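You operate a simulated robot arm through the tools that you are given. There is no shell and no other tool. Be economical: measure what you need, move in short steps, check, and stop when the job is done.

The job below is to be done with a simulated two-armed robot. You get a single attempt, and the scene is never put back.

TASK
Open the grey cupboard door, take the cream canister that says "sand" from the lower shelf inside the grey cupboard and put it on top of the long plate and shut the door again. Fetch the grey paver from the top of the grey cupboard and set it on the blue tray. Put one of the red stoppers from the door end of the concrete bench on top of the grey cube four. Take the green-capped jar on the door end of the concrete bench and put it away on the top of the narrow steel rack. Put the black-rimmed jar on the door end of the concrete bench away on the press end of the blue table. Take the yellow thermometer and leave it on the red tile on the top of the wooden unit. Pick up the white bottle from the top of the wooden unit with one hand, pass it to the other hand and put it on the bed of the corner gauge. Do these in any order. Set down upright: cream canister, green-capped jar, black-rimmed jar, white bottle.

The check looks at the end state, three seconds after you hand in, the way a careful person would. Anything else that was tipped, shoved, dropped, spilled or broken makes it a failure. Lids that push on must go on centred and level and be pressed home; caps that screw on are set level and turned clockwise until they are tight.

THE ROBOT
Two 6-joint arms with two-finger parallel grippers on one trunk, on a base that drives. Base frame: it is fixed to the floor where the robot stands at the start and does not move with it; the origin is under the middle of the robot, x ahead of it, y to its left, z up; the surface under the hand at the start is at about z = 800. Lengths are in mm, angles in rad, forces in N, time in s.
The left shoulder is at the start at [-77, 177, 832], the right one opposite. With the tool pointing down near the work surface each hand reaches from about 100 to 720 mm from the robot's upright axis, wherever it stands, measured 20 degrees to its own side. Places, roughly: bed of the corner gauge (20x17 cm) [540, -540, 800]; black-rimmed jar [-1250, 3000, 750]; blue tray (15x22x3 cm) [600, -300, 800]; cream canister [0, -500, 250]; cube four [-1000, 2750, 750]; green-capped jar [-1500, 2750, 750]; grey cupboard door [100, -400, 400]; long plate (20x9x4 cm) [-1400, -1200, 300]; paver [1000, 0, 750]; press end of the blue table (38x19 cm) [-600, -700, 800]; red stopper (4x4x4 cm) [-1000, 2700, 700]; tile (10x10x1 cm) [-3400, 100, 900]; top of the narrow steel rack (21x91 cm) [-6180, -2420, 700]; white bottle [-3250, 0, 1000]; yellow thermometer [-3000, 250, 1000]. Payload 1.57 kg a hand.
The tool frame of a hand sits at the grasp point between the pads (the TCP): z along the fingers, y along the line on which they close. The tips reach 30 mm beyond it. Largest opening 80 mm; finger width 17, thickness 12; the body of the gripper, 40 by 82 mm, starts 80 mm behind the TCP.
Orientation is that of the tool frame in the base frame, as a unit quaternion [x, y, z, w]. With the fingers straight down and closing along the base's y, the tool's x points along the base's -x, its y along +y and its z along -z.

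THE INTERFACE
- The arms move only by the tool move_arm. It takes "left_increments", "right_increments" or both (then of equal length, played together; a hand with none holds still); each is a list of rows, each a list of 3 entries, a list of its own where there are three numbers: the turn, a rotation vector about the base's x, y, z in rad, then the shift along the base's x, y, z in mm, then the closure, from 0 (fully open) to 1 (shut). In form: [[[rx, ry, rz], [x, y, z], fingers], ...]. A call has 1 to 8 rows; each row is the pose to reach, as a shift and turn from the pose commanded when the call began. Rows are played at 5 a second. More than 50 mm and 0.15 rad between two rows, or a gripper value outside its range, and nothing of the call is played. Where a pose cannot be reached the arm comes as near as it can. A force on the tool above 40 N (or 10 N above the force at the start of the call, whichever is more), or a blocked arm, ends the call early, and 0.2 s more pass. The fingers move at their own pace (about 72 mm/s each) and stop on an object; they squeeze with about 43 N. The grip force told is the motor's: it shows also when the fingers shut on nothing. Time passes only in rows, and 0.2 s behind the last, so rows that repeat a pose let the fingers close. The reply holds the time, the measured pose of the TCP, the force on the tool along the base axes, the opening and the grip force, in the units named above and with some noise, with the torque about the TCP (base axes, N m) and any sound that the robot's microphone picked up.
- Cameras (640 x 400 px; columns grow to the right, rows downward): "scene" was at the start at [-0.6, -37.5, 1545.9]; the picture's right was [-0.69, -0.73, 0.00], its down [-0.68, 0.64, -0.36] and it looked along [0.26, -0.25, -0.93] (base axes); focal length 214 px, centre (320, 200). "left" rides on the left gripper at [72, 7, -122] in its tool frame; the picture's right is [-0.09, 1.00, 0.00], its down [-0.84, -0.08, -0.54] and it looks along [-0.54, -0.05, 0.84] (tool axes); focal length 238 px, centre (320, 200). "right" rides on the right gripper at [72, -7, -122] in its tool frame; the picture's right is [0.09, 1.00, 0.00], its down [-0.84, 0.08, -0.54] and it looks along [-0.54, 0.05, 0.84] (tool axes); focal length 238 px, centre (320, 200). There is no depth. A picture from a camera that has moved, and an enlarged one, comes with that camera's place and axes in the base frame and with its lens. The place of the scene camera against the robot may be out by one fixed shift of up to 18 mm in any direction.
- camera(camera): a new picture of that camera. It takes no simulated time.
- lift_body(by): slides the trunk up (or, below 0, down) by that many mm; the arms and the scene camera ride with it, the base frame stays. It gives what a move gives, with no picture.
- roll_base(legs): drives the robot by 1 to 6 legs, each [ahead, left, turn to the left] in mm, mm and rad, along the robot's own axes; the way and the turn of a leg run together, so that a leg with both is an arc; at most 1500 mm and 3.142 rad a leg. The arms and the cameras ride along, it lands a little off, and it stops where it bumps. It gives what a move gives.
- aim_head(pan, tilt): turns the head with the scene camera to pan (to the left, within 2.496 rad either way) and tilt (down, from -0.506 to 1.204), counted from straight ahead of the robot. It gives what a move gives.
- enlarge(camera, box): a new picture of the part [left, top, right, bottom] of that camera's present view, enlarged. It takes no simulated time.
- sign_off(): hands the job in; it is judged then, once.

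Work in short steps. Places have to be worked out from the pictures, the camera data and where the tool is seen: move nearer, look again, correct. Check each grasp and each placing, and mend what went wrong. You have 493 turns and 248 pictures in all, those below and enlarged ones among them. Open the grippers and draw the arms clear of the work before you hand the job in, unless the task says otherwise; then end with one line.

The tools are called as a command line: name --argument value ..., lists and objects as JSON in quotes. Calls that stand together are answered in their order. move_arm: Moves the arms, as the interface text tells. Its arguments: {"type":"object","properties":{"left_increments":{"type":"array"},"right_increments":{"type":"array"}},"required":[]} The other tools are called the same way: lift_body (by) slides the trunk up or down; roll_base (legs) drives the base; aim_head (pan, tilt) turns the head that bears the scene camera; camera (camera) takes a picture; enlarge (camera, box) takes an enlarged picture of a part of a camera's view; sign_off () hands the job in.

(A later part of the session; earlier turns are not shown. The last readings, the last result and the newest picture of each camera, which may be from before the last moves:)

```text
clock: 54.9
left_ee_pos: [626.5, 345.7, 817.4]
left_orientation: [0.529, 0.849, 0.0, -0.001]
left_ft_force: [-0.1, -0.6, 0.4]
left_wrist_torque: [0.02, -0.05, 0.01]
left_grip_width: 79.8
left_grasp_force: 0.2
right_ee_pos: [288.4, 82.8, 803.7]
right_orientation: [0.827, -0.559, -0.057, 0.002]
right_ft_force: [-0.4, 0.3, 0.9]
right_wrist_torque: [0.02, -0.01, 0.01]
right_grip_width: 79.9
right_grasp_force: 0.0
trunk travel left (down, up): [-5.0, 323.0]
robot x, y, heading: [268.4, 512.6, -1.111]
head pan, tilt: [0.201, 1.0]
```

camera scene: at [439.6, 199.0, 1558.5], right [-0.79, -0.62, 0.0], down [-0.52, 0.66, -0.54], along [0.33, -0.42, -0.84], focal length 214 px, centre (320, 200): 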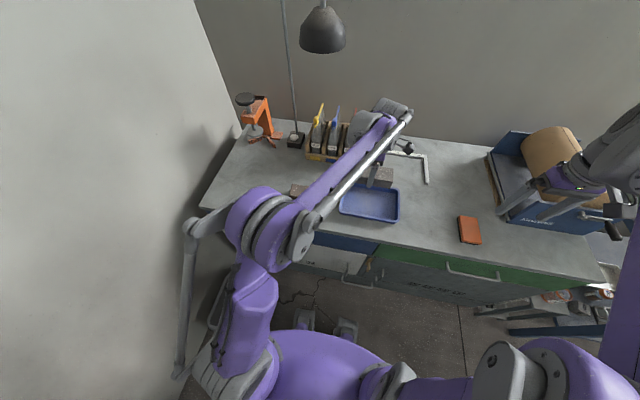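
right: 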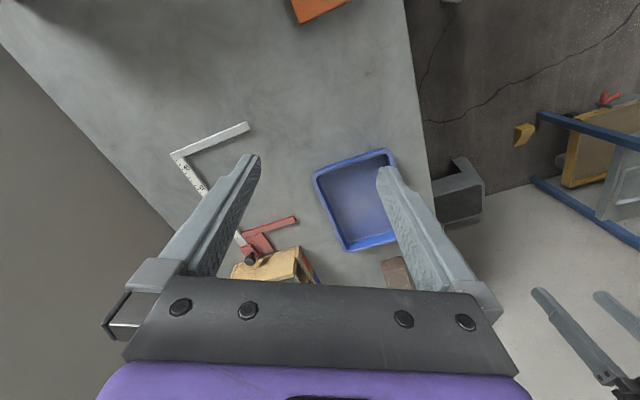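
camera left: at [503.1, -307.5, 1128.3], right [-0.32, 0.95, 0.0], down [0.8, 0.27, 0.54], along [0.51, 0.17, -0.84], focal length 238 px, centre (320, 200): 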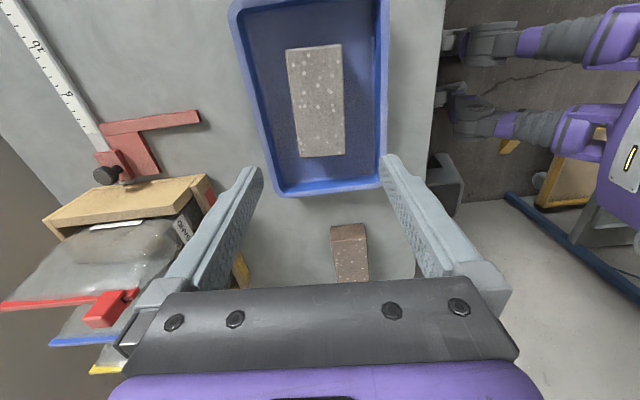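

The wrist hit its yaw limit at that spot and the TCP wandered to (288,83). I bring the commanded pose to where it's reachable, i.e. straight ahead of the shoulder.

move_arm --right_increments '[[[0, 0, 0], [43, 14, 0], 0], [[0, 0, 0], [86, 28, 0], 0], [[0, 0, 0], [129, 42, 0], 0], [[0, 0, 0], [172, 56, 0], 0], [[0, 0, 0], [215, 71, 0], 0], [[0, 0, 0], [215, 71, 0], 0]]'

```text
clock: 56.3
left_ee_pos: [624.2, 346.0, 816.6]
left_orientation: [0.529, 0.849, 0.0, 0.0]
left_ft_force: [-0.9, 0.3, -0.3]
left_wrist_torque: [-0.02, 0.01, -0.03]
left_grip_width: 80.0
left_grasp_force: 0.1
right_ee_pos: [501.9, 157.5, 803.5]
right_orientation: [0.826, -0.56, -0.058, 0.003]
right_ft_force: [0.2, -0.3, -0.8]
right_wrist_torque: [0.0, 0.01, 0.0]
right_grip_width: 80.2
right_grasp_force: 0.1
trunk travel left (down, up): [-5.0, 323.0]
robot x, y, heading: [271.6, 511.3, -1.106]
head pan, tilt: [0.201, 1.0]
```

The commanded pose now equals the measured one. Pitch the fingers up towards forward while drifting right.

move_arm --right_increments '[[[-0.125, -0.062, 0], [-25, -12, 0], 0], [[-0.25, -0.125, 0], [-50, -25, 0], 0], [[-0.375, -0.187, 0], [-75, -37, 0], 0], [[-0.5, -0.25, 0], [-100, -50, 0], 0], [[-0.625, -0.312, 0], [-125, -62, 0], 0], [[-0.75, -0.375, 0], [-150, -75, 0], 0], [[-0.875, -0.437, 0], [-175, -87, 0], 0], [[-1.0, -0.5, 0], [-200, -100, 0], 0]]'

```text
clock: 58.1
left_ee_pos: [624.2, 346.0, 816.3]
left_orientation: [0.529, 0.849, 0.0, 0.0]
left_ft_force: [0.5, -0.3, 0.4]
left_wrist_torque: [-0.03, -0.01, 0.03]
left_grip_width: 79.9
left_grasp_force: 0.1
right_ee_pos: [303.3, 54.3, 804.8]
right_orientation: [0.713, -0.502, 0.414, 0.261]
right_ft_force: [0.3, -0.2, 0.0]
right_wrist_torque: [-0.02, -0.01, -0.02]
right_grip_width: 80.1
right_grasp_force: 0.1
trunk travel left (down, up): [-5.0, 323.0]
robot x, y, heading: [268.8, 510.2, -1.11]
head pan, tilt: [0.201, 1.0]
```

Pitching works. Finish the orientation (fingers horizontal, camera on top) and descend toward handle height.

move_arm --right_increments '[[[-0.13, -0.046, 0.022], [-7, -3, -40], 0], [[-0.26, -0.092, 0.044], [-14, -7, -80], 0], [[-0.39, -0.139, 0.065], [-21, -10, -120], 0], [[-0.518, -0.185, 0.087], [-28, -14, -160], 0], [[-0.518, -0.185, 0.087], [-35, -18, -205], 0], [[-0.518, -0.185, 0.087], [-42, -21, -250], 0], [[-0.518, -0.185, 0.087], [-49, -25, -295], 0], [[-0.518, -0.185, 0.087], [-55, -28, -340], 0]]'

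camera --camera "right"

camera --camera "scene"

```text
clock: 59.9
left_ee_pos: [625.2, 345.7, 817.1]
left_orientation: [0.529, 0.848, 0.001, 0.0]
left_ft_force: [-0.5, -0.3, -1.1]
left_wrist_torque: [-0.01, 0.01, 0.0]
left_grip_width: 79.8
left_grasp_force: 0.0
right_ee_pos: [277.8, -97.0, 547.6]
right_orientation: [0.603, -0.372, 0.601, 0.37]
right_ft_force: [1.0, -0.2, 0.1]
right_wrist_torque: [0.0, -0.01, 0.0]
right_grip_width: 79.9
right_grasp_force: 0.0
right hand out of reach, approached as far as the arm can: row 4, 5, 6, 7, 8
trunk travel left (down, up): [-5.0, 323.0]
robot x, y, heading: [269.3, 513.9, -1.112]
head pan, tilt: [0.201, 1.0]
```

```text
218 pictures are left
camera right: at [228.9, 15.1, 619.9], right [-0.89, -0.45, 0.09], down [-0.31, 0.45, -0.84], along [0.33, -0.77, -0.54], focal length 238 px, centre (320, 200)
```

right: 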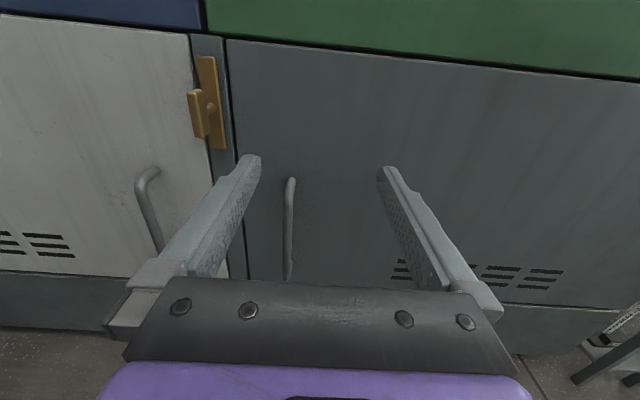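

```text
217 pictures are left
camera scene: at [316.4, 447.9, 1283.8], right [-0.79, -0.61, 0.0], down [-0.52, 0.66, -0.54], along [0.33, -0.43, -0.84], focal length 214 px, centre (320, 200)
```

scene: 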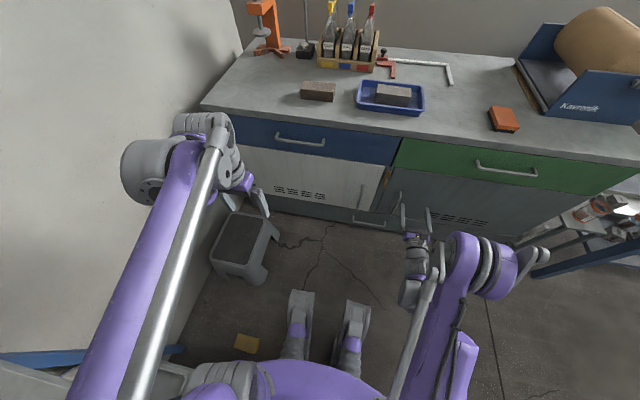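

There's a gold latch between the doors; inspect it closely.

enlarge --camera "right" --box '[150, 30, 310, 130]'

enlarge --camera "scene" --box '[330, 140, 490, 240]'

```text
4.00 times, centred on (230, 80) of right
camera zoom: at [228.9, 15.1, 619.9], right [-0.89, -0.45, 0.09], down [-0.31, 0.45, -0.84], along [0.33, -0.77, -0.54], focal length 953 px, centre (680, 680)
```

zoom: 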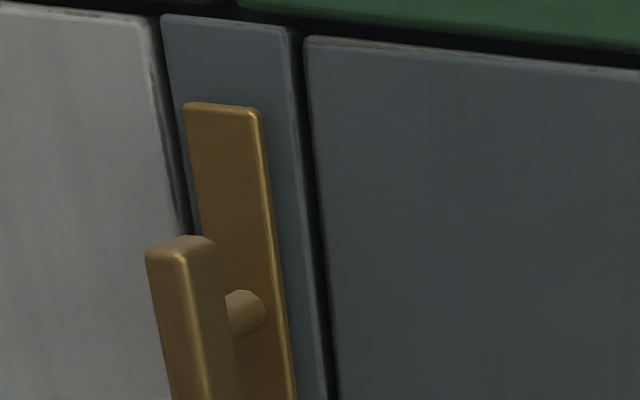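

```text
4.00 times, centred on (410, 190) of scene
camera zoom: at [316.4, 447.9, 1283.8], right [-0.79, -0.61, 0.0], down [-0.52, 0.66, -0.54], along [0.33, -0.43, -0.84], focal length 858 px, centre (-40, 240)
```

zoom: 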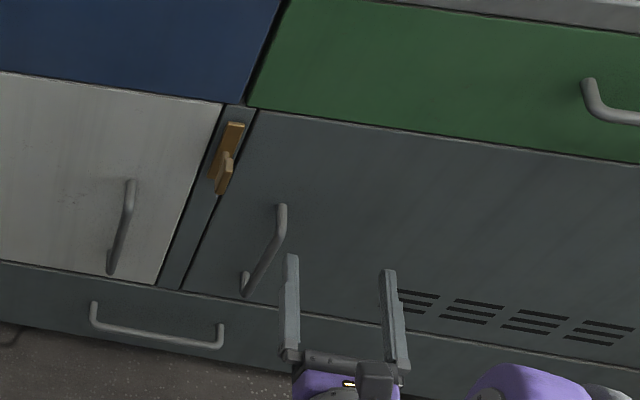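

A brass turn-lever hangs on the post; I'll test the door first. Handle bar ≈ (352,-184), z 327–487. Lower the hand to z≈405 in front of it.

move_arm --right_increments '[[[0, 0, 0], [6, 3, -45], 0], [[0, 0, 0], [12, 6, -90], 0], [[0, 0, 0], [20, 10, -135], 0], [[0, 0, 0], [20, 10, -140], 0]]'

camera --camera "right"

```text
clock: 60.9
left_ee_pos: [623.3, 346.3, 817.3]
left_orientation: [0.529, 0.848, 0.0, 0.0]
left_ft_force: [0.6, -0.2, 0.3]
left_wrist_torque: [0.0, 0.01, -0.02]
left_grip_width: 80.4
left_grasp_force: 0.1
right_ee_pos: [316.5, -128.7, 420.6]
right_orientation: [0.603, -0.37, 0.602, 0.369]
right_ft_force: [-0.4, 0.0, 0.7]
right_wrist_torque: [0.0, 0.0, 0.01]
right_grip_width: 80.2
right_grasp_force: 0.0
right hand out of reach, approached as far as the arm can: row 1, 2, 3, 4
trunk travel left (down, up): [-5.0, 323.0]
robot x, y, heading: [269.5, 511.9, -1.107]
head pan, tilt: [0.201, 1.0]
```

```text
214 pictures are left
camera right: at [267.6, -15.1, 492.4], right [-0.89, -0.45, 0.09], down [-0.31, 0.45, -0.84], along [0.33, -0.77, -0.54], focal length 238 px, centre (320, 200)
```

right: 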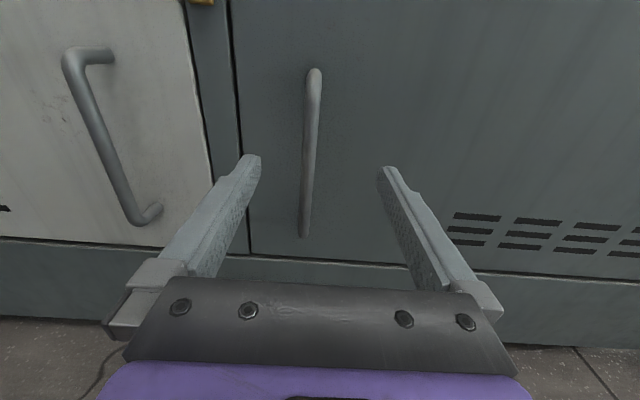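

Bar is ~10 mm to the left of the hand's centreline and ~60 mm ahead. Advance with open fingers.

move_arm --right_increments '[[[0, 0, 0], [9, 5, 0], 0], [[0, 0, 0], [18, -13, -5], 0], [[0, 0, 0], [27, -31, -8], 0], [[0, 0, 0], [34, -45, -8], 0], [[0, 0, 0], [34, -45, -8], 0]]'

camera --camera "right"

```text
clock: 62.1
left_ee_pos: [625.3, 346.0, 817.3]
left_orientation: [0.529, 0.848, 0.0, 0.0]
left_ft_force: [0.6, -0.5, 0.2]
left_wrist_torque: [-0.03, -0.01, 0.0]
left_grip_width: 80.1
left_grasp_force: 0.1
right_ee_pos: [350.1, -172.0, 409.7]
right_orientation: [0.603, -0.371, 0.601, 0.37]
right_ft_force: [-0.5, 0.1, -0.1]
right_wrist_torque: [-0.03, 0.0, 0.0]
right_grip_width: 80.0
right_grasp_force: 0.1
trunk travel left (down, up): [-5.0, 323.0]
robot x, y, heading: [269.1, 510.2, -1.111]
head pan, tilt: [0.201, 1.0]
```

```text
213 pictures are left
camera right: at [301.9, -60.3, 482.5], right [-0.89, -0.45, 0.09], down [-0.31, 0.45, -0.84], along [0.33, -0.77, -0.54], focal length 238 px, centre (320, 200)
```

right: 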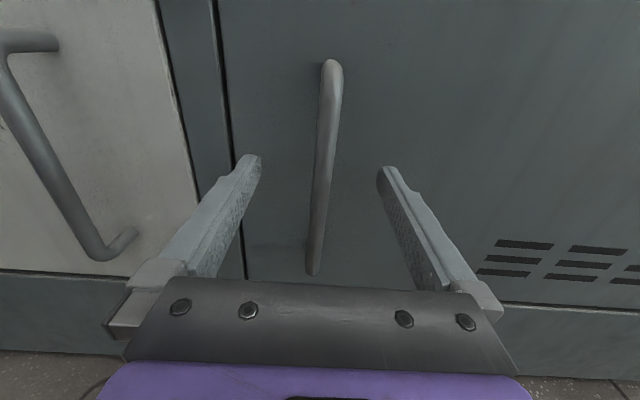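

Bar is centred; cross-checking the views puts it ~25 mm deeper. Advance 22 mm and close.

move_arm --right_increments '[[[0, 0, 0], [5, -10, -8], 0], [[0, 0, 0], [10, -20, -15], 0], [[0, 0, 0], [10, -20, -15], 0.5], [[0, 0, 0], [10, -20, -15], 1], [[0, 0, 0], [10, -20, -15], 1], [[0, 0, 0], [10, -20, -15], 1]]'

camera --camera "right"

```text
clock: 62.9
left_ee_pos: [623.6, 346.0, 816.8]
left_orientation: [0.531, 0.847, 0.0, 0.0]
left_ft_force: [-0.4, -0.6, -0.1]
left_wrist_torque: [0.05, -0.03, 0.02]
left_grip_width: 80.2
left_grasp_force: 0.1
right_ee_pos: [355.2, -192.2, 395.6]
right_orientation: [0.602, -0.373, 0.6, 0.372]
right_ft_force: [-1.9, 2.8, -0.7]
right_wrist_torque: [-0.03, -0.01, -0.04]
right_grip_width: 49.9
right_grasp_force: 4.7
trunk travel left (down, up): [-5.0, 323.0]
robot x, y, heading: [267.9, 512.7, -1.11]
head pan, tilt: [0.201, 1.0]
stopped in row 4 (right hand): the force on the tool passed its limit at 43 N (the readings are from after the stop); the commanded pose is now the measured one
```

```text
212 pictures are left
camera right: at [306.9, -78.5, 467.4], right [-0.89, -0.44, 0.09], down [-0.31, 0.45, -0.84], along [0.33, -0.77, -0.54], focal length 238 px, centre (320, 200)
```

right: 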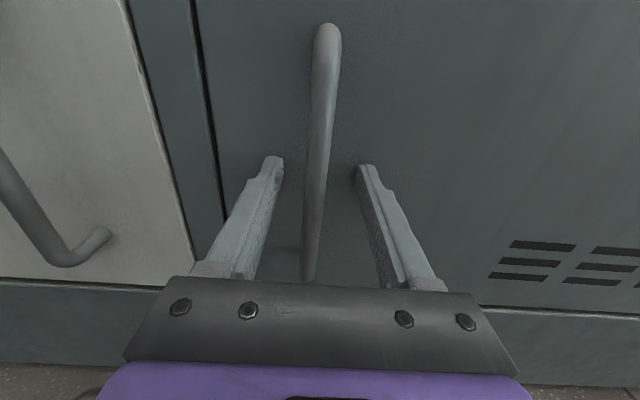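

Tips touched the door face (so face is at out≈0). Back off 6 mm and close on the bar.

move_arm --right_increments '[[[0, 0, 0], [-3, 6, 0], 0.6], [[0, 0, 0], [-3, 6, 0], 1], [[0, 0, 0], [-3, 6, 0], 1], [[0, 0, 0], [-3, 6, 0], 1], [[0, 0, 0], [-3, 6, 0], 1]]'

camera --camera "right"

```text
clock: 64.1
left_ee_pos: [623.7, 347.3, 815.9]
left_orientation: [0.53, 0.848, -0.001, 0.0]
left_ft_force: [0.2, 0.0, -0.5]
left_wrist_torque: [-0.01, 0.02, -0.04]
left_grip_width: 80.0
left_grasp_force: 0.0
right_ee_pos: [355.5, -185.0, 395.1]
right_orientation: [0.603, -0.371, 0.602, 0.371]
right_ft_force: [20.0, 10.8, -3.9]
right_wrist_torque: [-0.02, -0.05, -0.01]
right_grip_width: 11.7
right_grasp_force: 29.1
trunk travel left (down, up): [-5.0, 323.0]
robot x, y, heading: [272.6, 509.5, -1.108]
head pan, tilt: [0.201, 1.0]
```

```text
211 pictures are left
camera right: at [307.2, -72.7, 466.7], right [-0.89, -0.45, 0.09], down [-0.31, 0.45, -0.84], along [0.33, -0.77, -0.54], focal length 238 px, centre (320, 200)
```

right: 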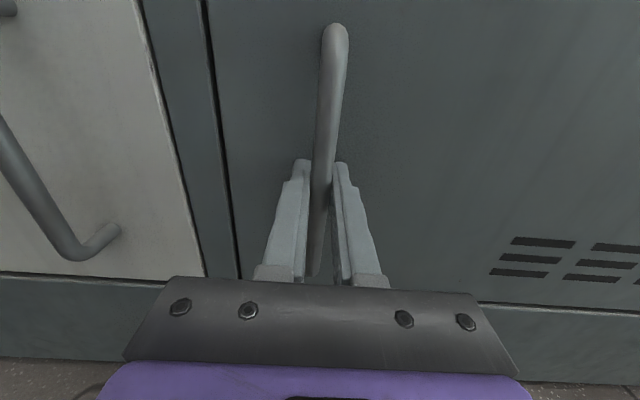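

Bar gripped. Try a gentle pull of ~25 mm with a small side relief.

move_arm --right_increments '[[[0, 0, 0], [3, 1, 0], 1], [[0, 0, 0], [-1, 10, 0], 1], [[0, 0, 0], [-6, 19, 0], 1], [[0, 0, 0], [-10, 28, 0], 1]]'

camera --camera "right"

```text
clock: 65.1
left_ee_pos: [623.4, 344.4, 817.3]
left_orientation: [0.531, 0.848, 0.001, 0.0]
left_ft_force: [0.3, -0.1, 0.7]
left_wrist_torque: [-0.01, 0.0, 0.0]
left_grip_width: 80.2
left_grasp_force: 0.1
right_ee_pos: [340.6, -159.1, 394.9]
right_orientation: [0.601, -0.375, 0.6, 0.374]
right_ft_force: [-5.9, -4.7, -0.8]
right_wrist_torque: [0.34, 0.21, 0.02]
right_grip_width: 11.9
right_grasp_force: 29.1
trunk travel left (down, up): [-5.0, 323.0]
robot x, y, heading: [265.8, 510.3, -1.113]
head pan, tilt: [0.201, 1.0]
```

```text
210 pictures are left
camera right: at [291.7, -46.1, 466.9], right [-0.89, -0.44, 0.09], down [-0.31, 0.45, -0.84], along [0.33, -0.77, -0.54], focal length 238 px, centre (320, 200)
```

right: 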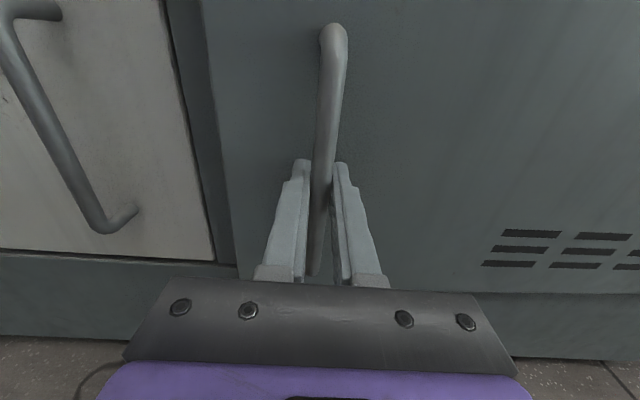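

The door is free and moving. Follow its arc (hinge on the right, radius ~650) for another 0.21 rad, turning the hand with it.

move_arm --right_increments '[[[0, 0, 0.035], [-13, 18, 0], 1], [[0, 0, 0.07], [-26, 37, 0], 1], [[0, 0, 0.105], [-40, 55, 0], 1], [[0, 0, 0.14], [-54, 73, 0], 1], [[0, 0, 0.175], [-69, 90, 0], 1], [[0, 0, 0.21], [-85, 107, 0], 1]]'

camera --camera "right"

camera --camera "scene"

```text
clock: 66.1
left_ee_pos: [624.3, 346.3, 817.6]
left_orientation: [0.529, 0.849, 0.001, 0.0]
left_ft_force: [-0.6, -0.2, -0.7]
left_wrist_torque: [0.0, 0.04, 0.0]
left_grip_width: 79.9
left_grasp_force: 0.0
right_ee_pos: [313.9, -122.2, 395.1]
right_orientation: [0.627, -0.326, 0.627, 0.327]
right_ft_force: [1.7, 1.9, -8.9]
right_wrist_torque: [0.38, 0.3, -0.12]
right_grip_width: 11.7
right_grasp_force: 29.3
right hand out of reach, approached as far as the arm can: row 2, 3, 4
trunk travel left (down, up): [-5.0, 323.0]
robot x, y, heading: [269.2, 511.9, -1.105]
head pan, tilt: [0.201, 1.0]
stopped in row 4 (right hand): the force on the tool passed its limit at 46 N (the readings are from after the stop); the commanded pose is now the measured one
```

```text
209 pictures are left
camera right: at [249.2, -16.9, 467.7], right [-0.82, -0.57, 0.09], down [-0.37, 0.4, -0.84], along [0.44, -0.72, -0.54], focal length 238 px, centre (320, 200)
```

right: 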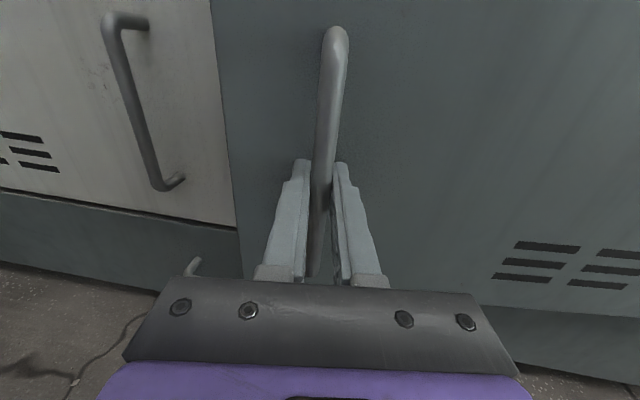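

```text
208 pictures are left
camera scene: at [316.5, 449.2, 1283.9], right [-0.79, -0.62, 0.0], down [-0.52, 0.66, -0.54], along [0.33, -0.43, -0.84], focal length 214 px, centre (320, 200)
```

scene: 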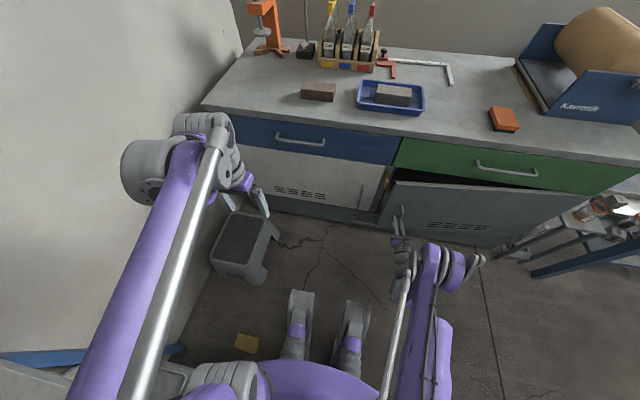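

Arm's at its near limit; the door is ~0.12 rad open. I pull further by rotating the whole robot about the hinge, in a small step first.

roll_base --legs '[[-89, -70, 0.1]]'

camera --camera "right"

```text
clock: 67.3
left_ee_pos: [535.5, 424.6, 817.5]
left_orientation: [0.486, 0.874, 0.0, 0.0]
left_ft_force: [0.3, -0.3, -0.3]
left_wrist_torque: [-0.03, 0.05, 0.01]
left_grip_width: 80.0
left_grasp_force: 0.1
right_ee_pos: [272.7, -71.7, 395.0]
right_orientation: [0.642, -0.297, 0.642, 0.296]
right_ft_force: [-10.1, -9.9, -11.5]
right_wrist_torque: [0.17, 0.08, 0.02]
right_grip_width: 11.6
right_grasp_force: 29.3
trunk travel left (down, up): [-5.0, 323.0]
robot x, y, heading: [168.5, 551.2, -1.01]
head pan, tilt: [0.201, 1.0]
```

```text
207 pictures are left
camera right: at [198.2, 25.2, 467.8], right [-0.76, -0.65, 0.09], down [-0.41, 0.36, -0.84], along [0.51, -0.67, -0.54], focal length 238 px, centre (320, 200)
```

right: 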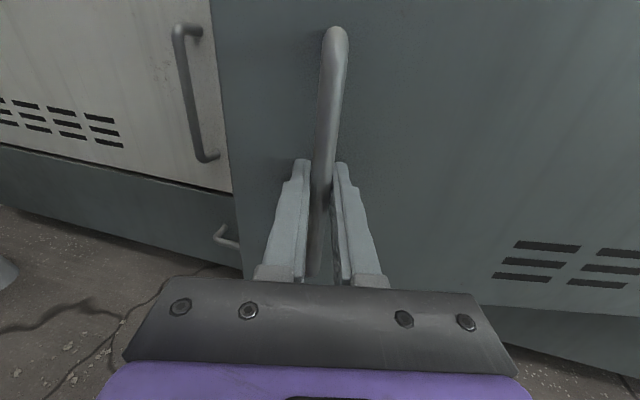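

Works well (radius constant 651 mm about the hinge). Continue 0.3 rad more.

roll_base --legs '[[-89, -70, 0.1], [-89, -70, 0.1], [-89, -70, 0.1]]'

```text
clock: 70.4
left_ee_pos: [223.8, 605.5, 818.3]
left_orientation: [0.349, 0.937, 0.0, 0.001]
left_ft_force: [-0.5, -0.5, 0.3]
left_wrist_torque: [-0.02, -0.01, -0.03]
left_grip_width: 79.9
left_grasp_force: 0.0
right_ee_pos: [116.7, 49.8, 395.8]
right_orientation: [0.678, -0.2, 0.678, 0.2]
right_ft_force: [-19.0, -34.2, 2.1]
right_wrist_torque: [0.09, 0.01, 0.04]
right_grip_width: 11.9
right_grasp_force: 29.0
trunk travel left (down, up): [-5.0, 323.0]
robot x, y, heading: [-166.2, 618.8, -0.709]
head pan, tilt: [0.201, 1.0]
```

Door ≈0.52 rad open; relieve the side load on the hand and continue.

move_arm --right_increments '[[[0, 0, 0], [-3, -5, 0], 1]]'

roll_base --legs '[[-89, -70, 0.1], [-89, -70, 0.1]]'

camera --camera "scene"

```text
clock: 70.8
left_ee_pos: [226.3, 607.4, 816.7]
left_orientation: [0.349, 0.937, 0.0, -0.001]
left_ft_force: [-0.4, -0.5, 0.3]
left_wrist_torque: [0.01, -0.02, -0.01]
left_grip_width: 80.1
left_grasp_force: 0.0
right_ee_pos: [117.8, 48.1, 396.5]
right_orientation: [0.68, -0.195, 0.678, 0.197]
right_ft_force: [12.0, 20.7, -8.9]
right_wrist_torque: [0.2, 0.13, -0.03]
right_grip_width: 11.7
right_grasp_force: 28.9
trunk travel left (down, up): [-5.0, 323.0]
robot x, y, heading: [-168.9, 621.2, -0.71]
head pan, tilt: [0.201, 1.0]
```

```text
clock: 73.0
left_ee_pos: [-7.6, 670.1, 817.6]
left_orientation: [0.253, 0.967, 0.0, -0.001]
left_ft_force: [0.2, -0.4, 0.6]
left_wrist_torque: [0.03, -0.01, 0.01]
left_grip_width: 79.9
left_grasp_force: 0.0
right_ee_pos: [-1.3, 100.7, 394.5]
right_orientation: [0.696, -0.129, 0.694, 0.13]
right_ft_force: [9.8, 29.3, -12.0]
right_wrist_torque: [0.09, 0.03, -0.02]
right_grip_width: 11.5
right_grasp_force: 28.6
trunk travel left (down, up): [-5.0, 323.0]
robot x, y, heading: [-393.1, 602.2, -0.505]
head pan, tilt: [0.201, 1.0]
```

```text
206 pictures are left
camera scene: at [-318.6, 581.6, 1283.8], right [-0.3, -0.95, 0.0], down [-0.8, 0.25, -0.54], along [0.51, -0.16, -0.84], focal length 214 px, centre (320, 200)
```

scene: 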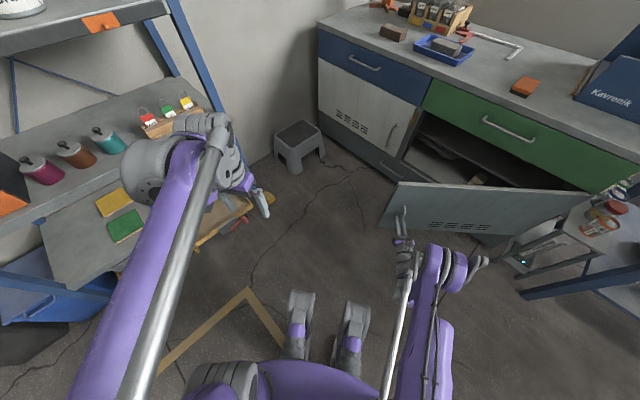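

Door at ~41°, interior visible. Continue 0.45 rad more (to ~67°), watching the little stand beside the cupboard.

roll_base --legs '[[-89, -70, 0.1], [-89, -70, 0.1]]'

move_arm --right_increments '[[[0, 0, 0], [1, 2, 0], 1]]'

roll_base --legs '[[-89, -70, 0.1], [-89, -70, 0.1]]'

camera --camera "scene"

```text
clock: 75.2
left_ee_pos: [-242.3, 686.9, 816.6]
left_orientation: [0.157, 0.988, 0.001, 0.0]
left_ft_force: [-0.6, 1.0, -0.1]
left_wrist_torque: [0.01, -0.02, 0.0]
left_grip_width: 80.2
left_grasp_force: 0.0
right_ee_pos: [-125.6, 126.9, 395.2]
right_orientation: [0.705, -0.061, 0.704, 0.061]
right_ft_force: [-2.7, -27.1, 5.5]
right_wrist_torque: [0.01, 0.12, 0.0]
right_grip_width: 11.9
right_grasp_force: 29.1
trunk travel left (down, up): [-5.0, 323.0]
robot x, y, heading: [-607.0, 548.4, -0.311]
head pan, tilt: [0.201, 1.0]
```

```text
clock: 75.6
left_ee_pos: [-242.2, 686.2, 818.3]
left_orientation: [0.157, 0.988, 0.0, 0.0]
left_ft_force: [-0.5, 0.2, -0.1]
left_wrist_torque: [-0.01, -0.01, 0.0]
left_grip_width: 79.8
left_grasp_force: 0.1
right_ee_pos: [-124.3, 127.7, 396.2]
right_orientation: [0.705, -0.063, 0.703, 0.063]
right_ft_force: [0.1, -9.9, -3.2]
right_wrist_torque: [-0.13, -0.73, 0.05]
right_grip_width: 11.6
right_grasp_force: 29.0
trunk travel left (down, up): [-5.0, 323.0]
robot x, y, heading: [-603.8, 548.8, -0.312]
head pan, tilt: [0.201, 1.0]
```

```text
clock: 77.2
left_ee_pos: [-363.7, 677.9, 817.8]
left_orientation: [0.105, 0.994, 0.0, -0.001]
left_ft_force: [-0.1, -0.2, -0.6]
left_wrist_torque: [-0.02, 0.03, 0.02]
left_grip_width: 79.9
left_grasp_force: 0.0
right_ee_pos: [-190.2, 130.8, 396.6]
right_orientation: [0.708, -0.027, 0.705, 0.027]
right_ft_force: [-0.1, -0.6, -6.8]
right_wrist_torque: [0.04, -0.14, -0.05]
right_grip_width: 11.7
right_grasp_force: 28.9
trunk travel left (down, up): [-5.0, 323.0]
robot x, y, heading: [-712.4, 497.2, -0.205]
head pan, tilt: [0.201, 1.0]
stopped in leg 2: the force on the tool passed its limit at 45 N (the readings are from after the stop); the commanded pose is now the measured one
```

```text
205 pictures are left
camera scene: at [-634.2, 500.5, 1283.8], right [0.0, -1.0, 0.0], down [-0.84, 0.0, -0.54], along [0.54, 0.0, -0.84], focal length 214 px, centre (320, 200)
```

scene: 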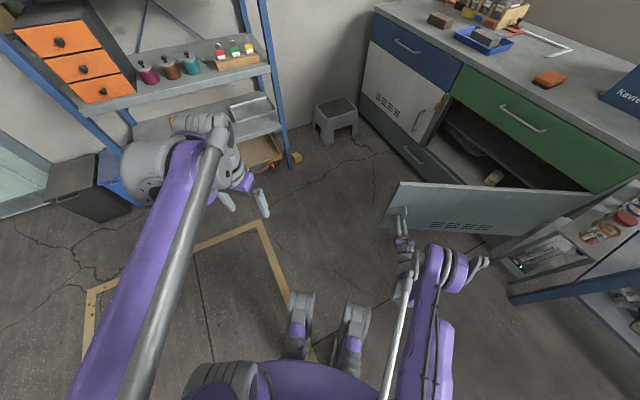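

Door ≈58° open. I'd like ~85° for access, so continue pulling with the base.

roll_base --legs '[[-89, -70, 0.1], [-89, -70, 0.1]]'

move_arm --right_increments '[[[0, 0, 0], [0, 0, 2], 1]]'

```text
clock: 79.3
left_ee_pos: [-596.0, 621.7, 816.8]
left_orientation: [0.008, 1.0, 0.0, -0.002]
left_ft_force: [0.0, -0.2, 0.0]
left_wrist_torque: [0.02, 0.02, -0.02]
left_grip_width: 80.0
left_grasp_force: 0.2
right_ee_pos: [-319.7, 118.0, 397.4]
right_orientation: [0.707, 0.042, 0.705, -0.042]
right_ft_force: [-1.3, 9.4, -15.1]
right_wrist_torque: [-0.01, 0.13, 0.01]
right_grip_width: 12.0
right_grasp_force: 29.2
trunk travel left (down, up): [-5.0, 323.0]
robot x, y, heading: [-901.3, 379.8, -0.013]
head pan, tilt: [0.201, 1.0]
```

```text
clock: 79.8
left_ee_pos: [-595.2, 621.9, 817.1]
left_orientation: [0.007, 1.0, 0.001, -0.002]
left_ft_force: [0.3, 0.5, 0.1]
left_wrist_torque: [0.03, 0.0, 0.03]
left_grip_width: 80.2
left_grasp_force: 0.0
right_ee_pos: [-320.4, 119.1, 396.2]
right_orientation: [0.708, 0.043, 0.703, -0.041]
right_ft_force: [-0.9, 2.2, -24.3]
right_wrist_torque: [0.07, -0.43, 0.0]
right_grip_width: 11.6
right_grasp_force: 29.0
trunk travel left (down, up): [-5.0, 323.0]
robot x, y, heading: [-905.3, 383.2, -0.008]
head pan, tilt: [0.201, 1.0]
```

Door at ~70°. Fix the vertical load and do another 0.2 rad.

move_arm --right_increments '[[[0, 0, 0], [0, 0, -4], 1]]'

roll_base --legs '[[-89, -70, 0.1], [-89, -70, 0.1]]'

camera --camera "scene"

```text
clock: 80.2
left_ee_pos: [-597.1, 621.9, 817.7]
left_orientation: [0.009, 1.0, 0.0, 0.0]
left_ft_force: [0.2, 0.0, 1.0]
left_wrist_torque: [0.01, 0.02, 0.03]
left_grip_width: 80.1
left_grasp_force: 0.1
right_ee_pos: [-319.7, 118.6, 395.6]
right_orientation: [0.706, 0.043, 0.705, -0.044]
right_ft_force: [1.2, -2.0, 14.1]
right_wrist_torque: [-0.12, 0.8, -0.01]
right_grip_width: 11.6
right_grasp_force: 29.5
trunk travel left (down, up): [-5.0, 323.0]
robot x, y, heading: [-902.8, 380.1, -0.014]
head pan, tilt: [0.201, 1.0]
```

```text
clock: 82.3
left_ee_pos: [-813.9, 522.0, 816.6]
left_orientation: [-0.093, 0.996, 0.001, -0.001]
left_ft_force: [0.6, -0.1, 0.1]
left_wrist_torque: [0.01, -0.05, -0.02]
left_grip_width: 79.9
left_grasp_force: 0.1
right_ee_pos: [-440.5, 82.5, 393.4]
right_orientation: [0.699, 0.111, 0.697, -0.111]
right_ft_force: [12.3, -30.3, 6.1]
right_wrist_torque: [-0.03, 0.09, 0.01]
right_grip_width: 11.4
right_grasp_force: 29.1
trunk travel left (down, up): [-5.0, 323.0]
robot x, y, heading: [-1069.7, 221.8, 0.189]
head pan, tilt: [0.201, 1.0]
```

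```text
204 pictures are left
camera scene: at [-994.5, 251.9, 1283.9], right [0.38, -0.92, 0.0], down [-0.78, -0.32, -0.54], along [0.5, 0.21, -0.84], focal length 214 px, centre (320, 200)
```

scene: 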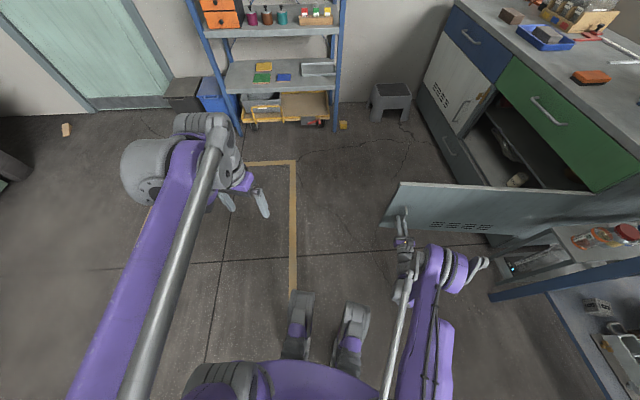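

Door ≈81° open. Release the handle and back the hand off.

move_arm --right_increments '[[[0, 0, 0], [0, 0, 0], 0], [[0, 0, 0], [0, 0, 0], 0], [[0, 0, 0], [0, 0, 0], 0], [[0, 0, 0], [-24, -8, 0], 0], [[0, 0, 0], [-48, -16, 0], 0], [[0, 0, 0], [-90, -30, 0], 0]]'

roll_base --legs '[[-250, 0, 0]]'

aim_head --pan 0 --tilt 0.6

camera --camera "scene"

```text
clock: 83.7
left_ee_pos: [-813.6, 521.9, 818.2]
left_orientation: [-0.094, 0.996, 0.0, 0.0]
left_ft_force: [-0.8, -1.0, -0.1]
left_wrist_torque: [-0.03, -0.03, 0.03]
left_grip_width: 80.0
left_grasp_force: 0.1
right_ee_pos: [-443.9, 49.2, 393.0]
right_orientation: [0.699, 0.113, 0.697, -0.112]
right_ft_force: [-0.4, -0.2, 0.4]
right_wrist_torque: [-0.01, 0.02, -0.01]
right_grip_width: 79.8
right_grasp_force: 0.1
right hand out of reach, approached as far as the arm can: row 4, 5, 6
trunk travel left (down, up): [-5.0, 323.0]
robot x, y, heading: [-1067.5, 222.8, 0.191]
head pan, tilt: [0.201, 1.0]
```

```text
clock: 85.6
left_ee_pos: [-1058.4, 474.8, 818.0]
left_orientation: [-0.091, 0.996, 0.0, 0.0]
left_ft_force: [-0.3, -0.1, -0.2]
left_wrist_torque: [-0.01, 0.01, 0.02]
left_grip_width: 80.0
left_grasp_force: 0.0
right_ee_pos: [-689.3, 0.4, 392.9]
right_orientation: [0.699, 0.11, 0.698, -0.109]
right_ft_force: [-0.9, 1.1, -0.6]
right_wrist_torque: [-0.03, 0.0, 0.0]
right_grip_width: 80.4
right_grasp_force: 0.1
trunk travel left (down, up): [-5.0, 323.0]
robot x, y, heading: [-1312.1, 178.6, 0.19]
head pan, tilt: [0.201, 1.0]
```

```text
clock: 86.4
left_ee_pos: [-1058.3, 473.9, 818.2]
left_orientation: [-0.092, 0.996, -0.001, 0.0]
left_ft_force: [0.1, -0.6, -1.0]
left_wrist_torque: [0.03, 0.01, 0.0]
left_grip_width: 79.9
left_grasp_force: 0.0
right_ee_pos: [-689.9, 0.5, 392.9]
right_orientation: [0.701, 0.111, 0.696, -0.11]
right_ft_force: [0.4, -0.3, 0.0]
right_wrist_torque: [0.02, 0.02, 0.02]
right_grip_width: 80.0
right_grasp_force: 0.0
trunk travel left (down, up): [-5.0, 323.0]
robot x, y, heading: [-1313.8, 178.4, 0.191]
head pan, tilt: [0.0, 0.6]
```

```text
203 pictures are left
camera scene: at [-1217.0, 195.9, 1315.8], right [0.19, -0.98, 0.0], down [-0.56, -0.11, -0.82], along [0.81, 0.16, -0.57], focal length 214 px, centre (320, 200)
```

scene: 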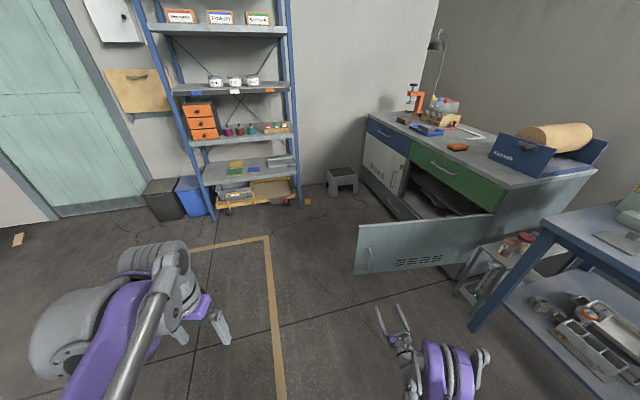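

Now drive around the door's edge (at ≈(-420,143)) to view the opening from the front.

roll_base --legs '[[542, 631, 0], [0, 0, -1.69], [0, 834, 0], [100, 0, 0]]'

aim_head --pan 0 --tilt 0.6

camera --camera "scene"

```text
clock: 104.6
left_ee_pos: [228.6, 573.5, 817.7]
left_orientation: [0.683, 0.731, 0.001, -0.001]
left_ft_force: [-0.2, 0.2, -0.5]
left_wrist_torque: [-0.04, -0.02, -0.02]
left_grip_width: 80.2
left_grasp_force: 0.0
right_ee_pos: [-284.3, 263.4, 391.5]
right_orientation: [0.548, -0.449, 0.546, 0.448]
right_ft_force: [0.2, 0.1, -0.2]
right_wrist_torque: [-0.03, 0.01, 0.05]
right_grip_width: 80.3
right_grasp_force: 0.1
trunk travel left (down, up): [-5.0, 323.0]
robot x, y, heading: [-41.5, 860.5, -1.502]
head pan, tilt: [0.0, 0.6]
```

```text
clock: 105.2
left_ee_pos: [228.7, 574.5, 818.5]
left_orientation: [0.683, 0.731, 0.0, -0.001]
left_ft_force: [0.3, 0.0, -0.1]
left_wrist_torque: [0.0, 0.0, 0.0]
left_grip_width: 79.7
left_grasp_force: 0.1
right_ee_pos: [-284.0, 264.6, 391.8]
right_orientation: [0.549, -0.448, 0.546, 0.447]
right_ft_force: [0.4, 0.0, 1.4]
right_wrist_torque: [-0.02, -0.01, 0.01]
right_grip_width: 79.9
right_grasp_force: 0.1
trunk travel left (down, up): [-5.0, 323.0]
robot x, y, heading: [-37.2, 861.9, -1.497]
head pan, tilt: [0.0, 0.6]
```

```text
202 pictures are left
camera scene: at [-30.2, 765.5, 1315.9], right [-1.0, -0.08, 0.0], down [-0.04, 0.56, -0.83], along [0.06, -0.82, -0.56], focal length 214 px, centre (320, 200)
```

scene: 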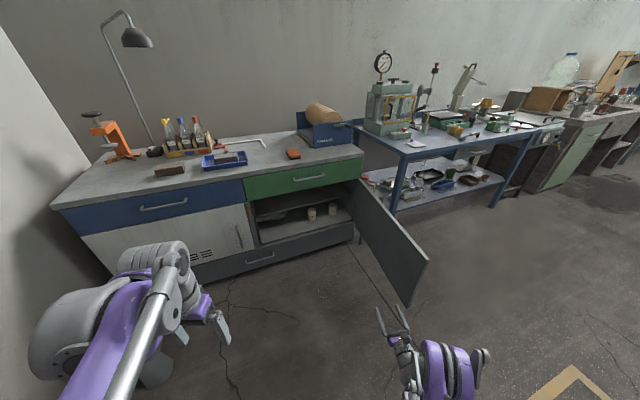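

enlarge --camera "scene" --box '[240, 175, 380, 275]'

```text
4.00 times, centred on (310, 225) of scene
camera zoom: at [-30.2, 765.5, 1315.9], right [-1.0, -0.08, 0.0], down [-0.04, 0.56, -0.83], along [0.06, -0.82, -0.56], focal length 858 px, centre (360, 100)
```

zoom: 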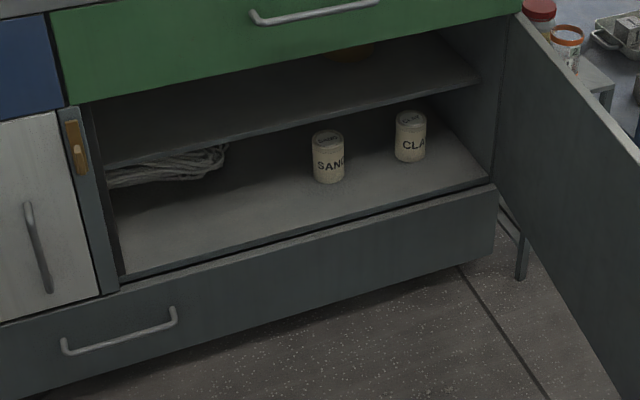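

SAND is the left canister, ≈ e 300, 104–138 mm inside, on a shelf at z≈270. I'll turn to heading -1.3 and drive so the right hand is ~250 mm in front of it.

roll_base --legs '[[0, 0, 0.199], [517, -12, 0]]'

camera --camera "right"

camera --camera "scene"

```text
clock: 109.0
left_ee_pos: [404.6, 127.2, 817.0]
left_orientation: [0.609, 0.794, 0.0, -0.001]
left_ft_force: [0.8, 0.2, 0.1]
left_wrist_torque: [-0.03, 0.03, -0.04]
left_grip_width: 79.9
left_grasp_force: 0.0
right_ee_pos: [-39.0, -277.3, 391.8]
right_orientation: [0.59, -0.393, 0.586, 0.392]
right_ft_force: [-0.4, -0.1, 0.1]
right_wrist_torque: [-0.01, -0.02, -0.02]
right_grip_width: 79.9
right_grasp_force: 0.0
trunk travel left (down, up): [-5.0, 323.0]
robot x, y, heading: [89.3, 357.3, -1.302]
head pan, tilt: [0.0, 0.6]
```

```text
200 pictures are left
camera right: at [-79.3, -161.2, 464.6], right [-0.92, -0.38, 0.09], down [-0.28, 0.47, -0.83], along [0.27, -0.79, -0.54], focal length 238 px, centre (320, 200)
```

right: 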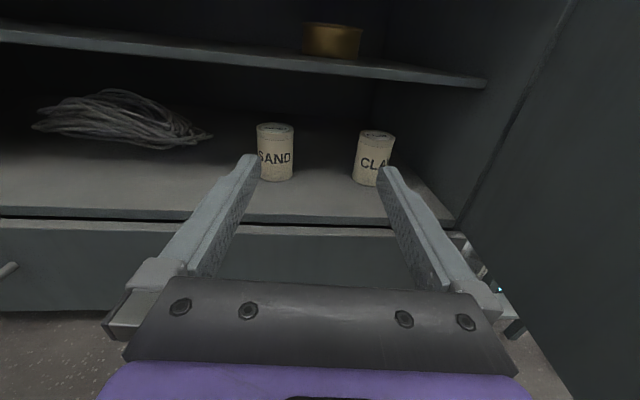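

```text
199 pictures are left
camera scene: at [114.5, 264.4, 1315.8], right [-0.96, -0.27, 0.0], down [-0.15, 0.54, -0.82], along [0.22, -0.8, -0.57], focal length 214 px, centre (320, 200)
```

scene: 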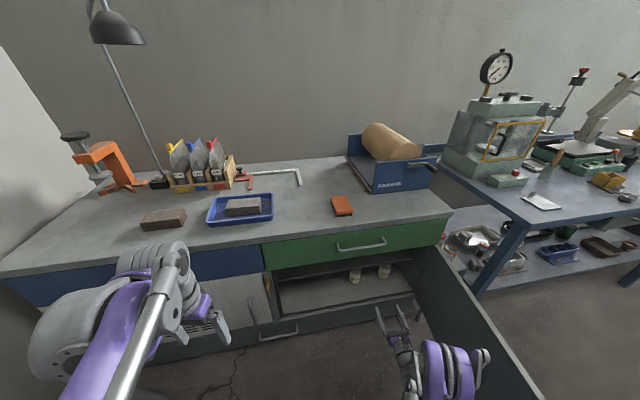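

SAND axis computed ≈ (139,-519), z 255–343, dia ~62. Align the right hand with the drive heading, level with the canister (z 303), and raise the left hand clear of the bench edge.

move_arm --right_increments '[[[0, 0, -0.03], [25, 7, -23], 0], [[0, 0, -0.06], [50, 14, -46], 0], [[0, 0, -0.09], [75, 20, -69], 0], [[0, 0, -0.124], [99, 27, -89], 0], [[0, 0, -0.124], [99, 27, -89], 0]]' --left_increments '[[[0, 0, 0], [-7, 20, 30], 0], [[0, 0, 0], [-14, 40, 60], 0], [[0, 0, 0], [-20, 60, 95], 0], [[0, 0, 0], [-27, 80, 130], 0], [[0, 0, 0], [-27, 96, 150], 0]]'

camera --camera "right"

```text
clock: 110.2
left_ee_pos: [376.5, 224.5, 966.9]
left_orientation: [0.609, 0.793, 0.0, 0.0]
left_ft_force: [-0.2, 0.5, 0.1]
left_wrist_torque: [0.0, -0.01, 0.01]
left_grip_width: 80.1
left_grasp_force: 0.1
right_ee_pos: [62.8, -268.3, 333.0]
right_orientation: [0.564, -0.43, 0.561, 0.427]
right_ft_force: [-0.3, 0.8, 0.2]
right_wrist_torque: [-0.02, 0.01, 0.01]
right_grip_width: 79.8
right_grasp_force: 0.1
right hand out of reach, approached as far as the arm can: row 1, 2, 3, 4, 5
trunk travel left (down, up): [-5.0, 323.0]
robot x, y, heading: [87.6, 360.3, -1.301]
head pan, tilt: [0.0, 0.6]
```

```text
198 pictures are left
camera right: at [36.8, -148.1, 406.1], right [-0.96, -0.27, 0.09], down [-0.22, 0.51, -0.83], along [0.18, -0.82, -0.55], focal length 238 px, centre (320, 200)
```

right: 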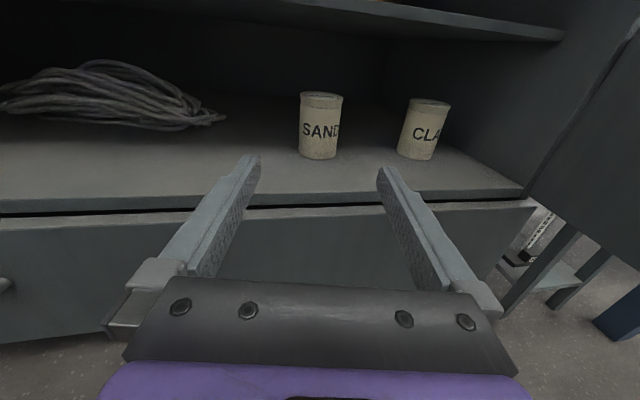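

Well aligned (lateral error ~1 mm, 260 mm ahead). Extend the arm a little and lower to z≈303, then drive in 160 mm.

move_arm --right_increments '[[[0, 0, 0], [8, -29, -15], 0], [[0, 0, 0], [16, -58, -30], 0], [[0, 0, 0], [16, -58, -30], 0]]'

roll_base --legs '[[140, 0, 0]]'

camera --camera "right"

```text
clock: 111.0
left_ee_pos: [377.4, 224.3, 968.1]
left_orientation: [0.609, 0.793, -0.001, 0.0]
left_ft_force: [-0.1, -0.5, 0.0]
left_wrist_torque: [0.02, -0.02, 0.01]
left_grip_width: 79.9
left_grasp_force: 0.1
right_ee_pos: [75.5, -323.1, 337.4]
right_orientation: [0.565, -0.429, 0.561, 0.426]
right_ft_force: [0.2, 0.2, 0.2]
right_wrist_torque: [-0.01, 0.0, 0.0]
right_grip_width: 80.2
right_grasp_force: 0.1
right hand out of reach, approached as far as the arm can: row 1, 2, 3
trunk travel left (down, up): [-5.0, 323.0]
robot x, y, heading: [86.3, 357.6, -1.301]
head pan, tilt: [0.0, 0.6]
```

```text
clock: 112.3
left_ee_pos: [413.7, 92.0, 966.6]
left_orientation: [0.607, 0.795, 0.0, 0.0]
left_ft_force: [-0.2, 0.2, -0.5]
left_wrist_torque: [-0.01, 0.0, 0.0]
left_grip_width: 80.0
left_grasp_force: 0.1
right_ee_pos: [114.2, -455.4, 337.3]
right_orientation: [0.565, -0.428, 0.562, 0.426]
right_ft_force: [-0.3, 1.1, 0.4]
right_wrist_torque: [0.01, 0.0, -0.02]
right_grip_width: 79.9
right_grasp_force: 0.2
trunk travel left (down, up): [-5.0, 323.0]
robot x, y, heading: [124.4, 226.9, -1.299]
head pan, tilt: [0.0, 0.6]
```

```text
197 pictures are left
camera right: at [88.5, -336.2, 410.2], right [-0.96, -0.27, 0.09], down [-0.22, 0.51, -0.83], along [0.18, -0.82, -0.55], focal length 238 px, centre (320, 200)
```

right: 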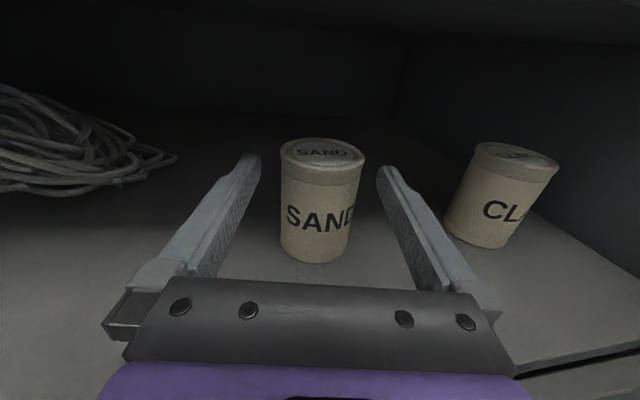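

Height is limited at 337 with level fingers, so I pitch the fingers down 0.25 rad and lower to z≈303.

move_arm --right_increments '[[[0.12, 0.033, 0], [0, 0, -10], 0], [[0.24, 0.066, 0], [0, 0, -25], 0], [[0.24, 0.066, 0], [0, 0, -34], 0], [[0.24, 0.066, 0], [0, 0, -34], 0]]'

camera --camera "right"

```text
clock: 113.3
left_ee_pos: [413.9, 90.9, 968.6]
left_orientation: [0.608, 0.794, 0.0, 0.0]
left_ft_force: [-0.2, 0.4, 0.3]
left_wrist_torque: [0.01, 0.02, 0.03]
left_grip_width: 79.9
left_grasp_force: 0.1
right_ee_pos: [115.8, -453.8, 304.6]
right_orientation: [0.629, -0.477, 0.49, 0.371]
right_ft_force: [0.2, -0.5, 0.3]
right_wrist_torque: [0.0, -0.01, -0.01]
right_grip_width: 80.2
right_grasp_force: 0.1
right hand out of reach, approached as far as the arm can: row 2, 3
trunk travel left (down, up): [-5.0, 323.0]
robot x, y, heading: [123.4, 223.4, -1.299]
head pan, tilt: [0.0, 0.6]
```

```text
196 pictures are left
camera right: at [94.8, -355.6, 403.9], right [-0.95, -0.29, 0.09], down [-0.27, 0.68, -0.68], along [0.14, -0.67, -0.73], focal length 238 px, centre (320, 200)
```

right: 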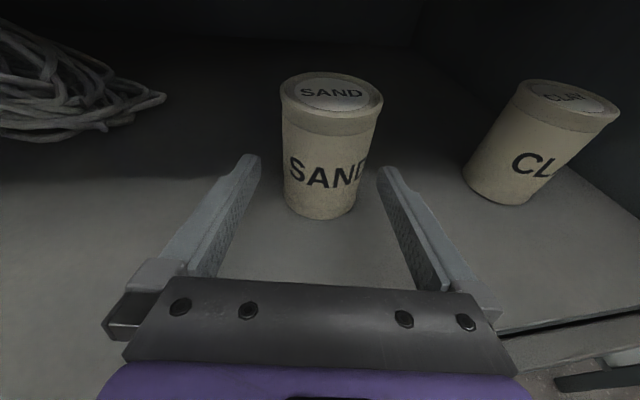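

Canister axis ≈ (126,-502): 48 mm ahead. Advance with the arm so it sits between the pads.

move_arm --right_increments '[[[0, 0, 0], [5, -22, 0], 0], [[0, 0, 0], [10, -44, 0], 0], [[0, 0, 0], [10, -44, 0], 0]]'

camera --camera "right"

```text
clock: 114.1
left_ee_pos: [413.7, 92.0, 967.2]
left_orientation: [0.607, 0.795, 0.0, 0.0]
left_ft_force: [-0.5, -0.5, 0.0]
left_wrist_torque: [0.01, -0.01, -0.03]
left_grip_width: 80.2
left_grasp_force: 0.1
right_ee_pos: [124.1, -497.8, 306.2]
right_orientation: [0.631, -0.479, 0.487, 0.369]
right_ft_force: [1.1, 0.2, 1.0]
right_wrist_torque: [-0.07, -0.01, 0.0]
right_grip_width: 80.0
right_grasp_force: 0.0
trunk travel left (down, up): [-5.0, 323.0]
robot x, y, heading: [125.7, 222.3, -1.3]
head pan, tilt: [0.0, 0.6]
```

```text
195 pictures are left
camera right: at [104.4, -400.4, 406.4], right [-0.95, -0.29, 0.09], down [-0.27, 0.69, -0.67], along [0.14, -0.66, -0.73], focal length 238 px, centre (320, 200)
```

right: 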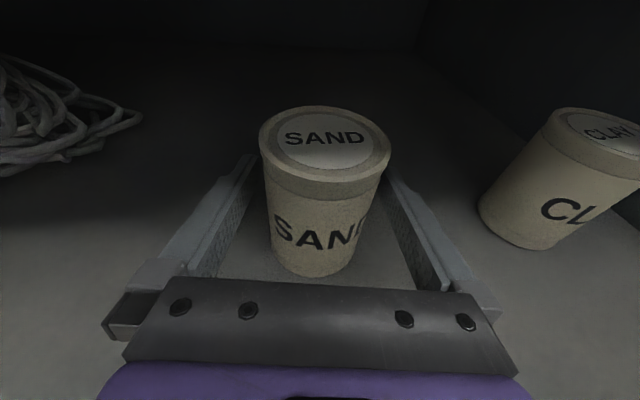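

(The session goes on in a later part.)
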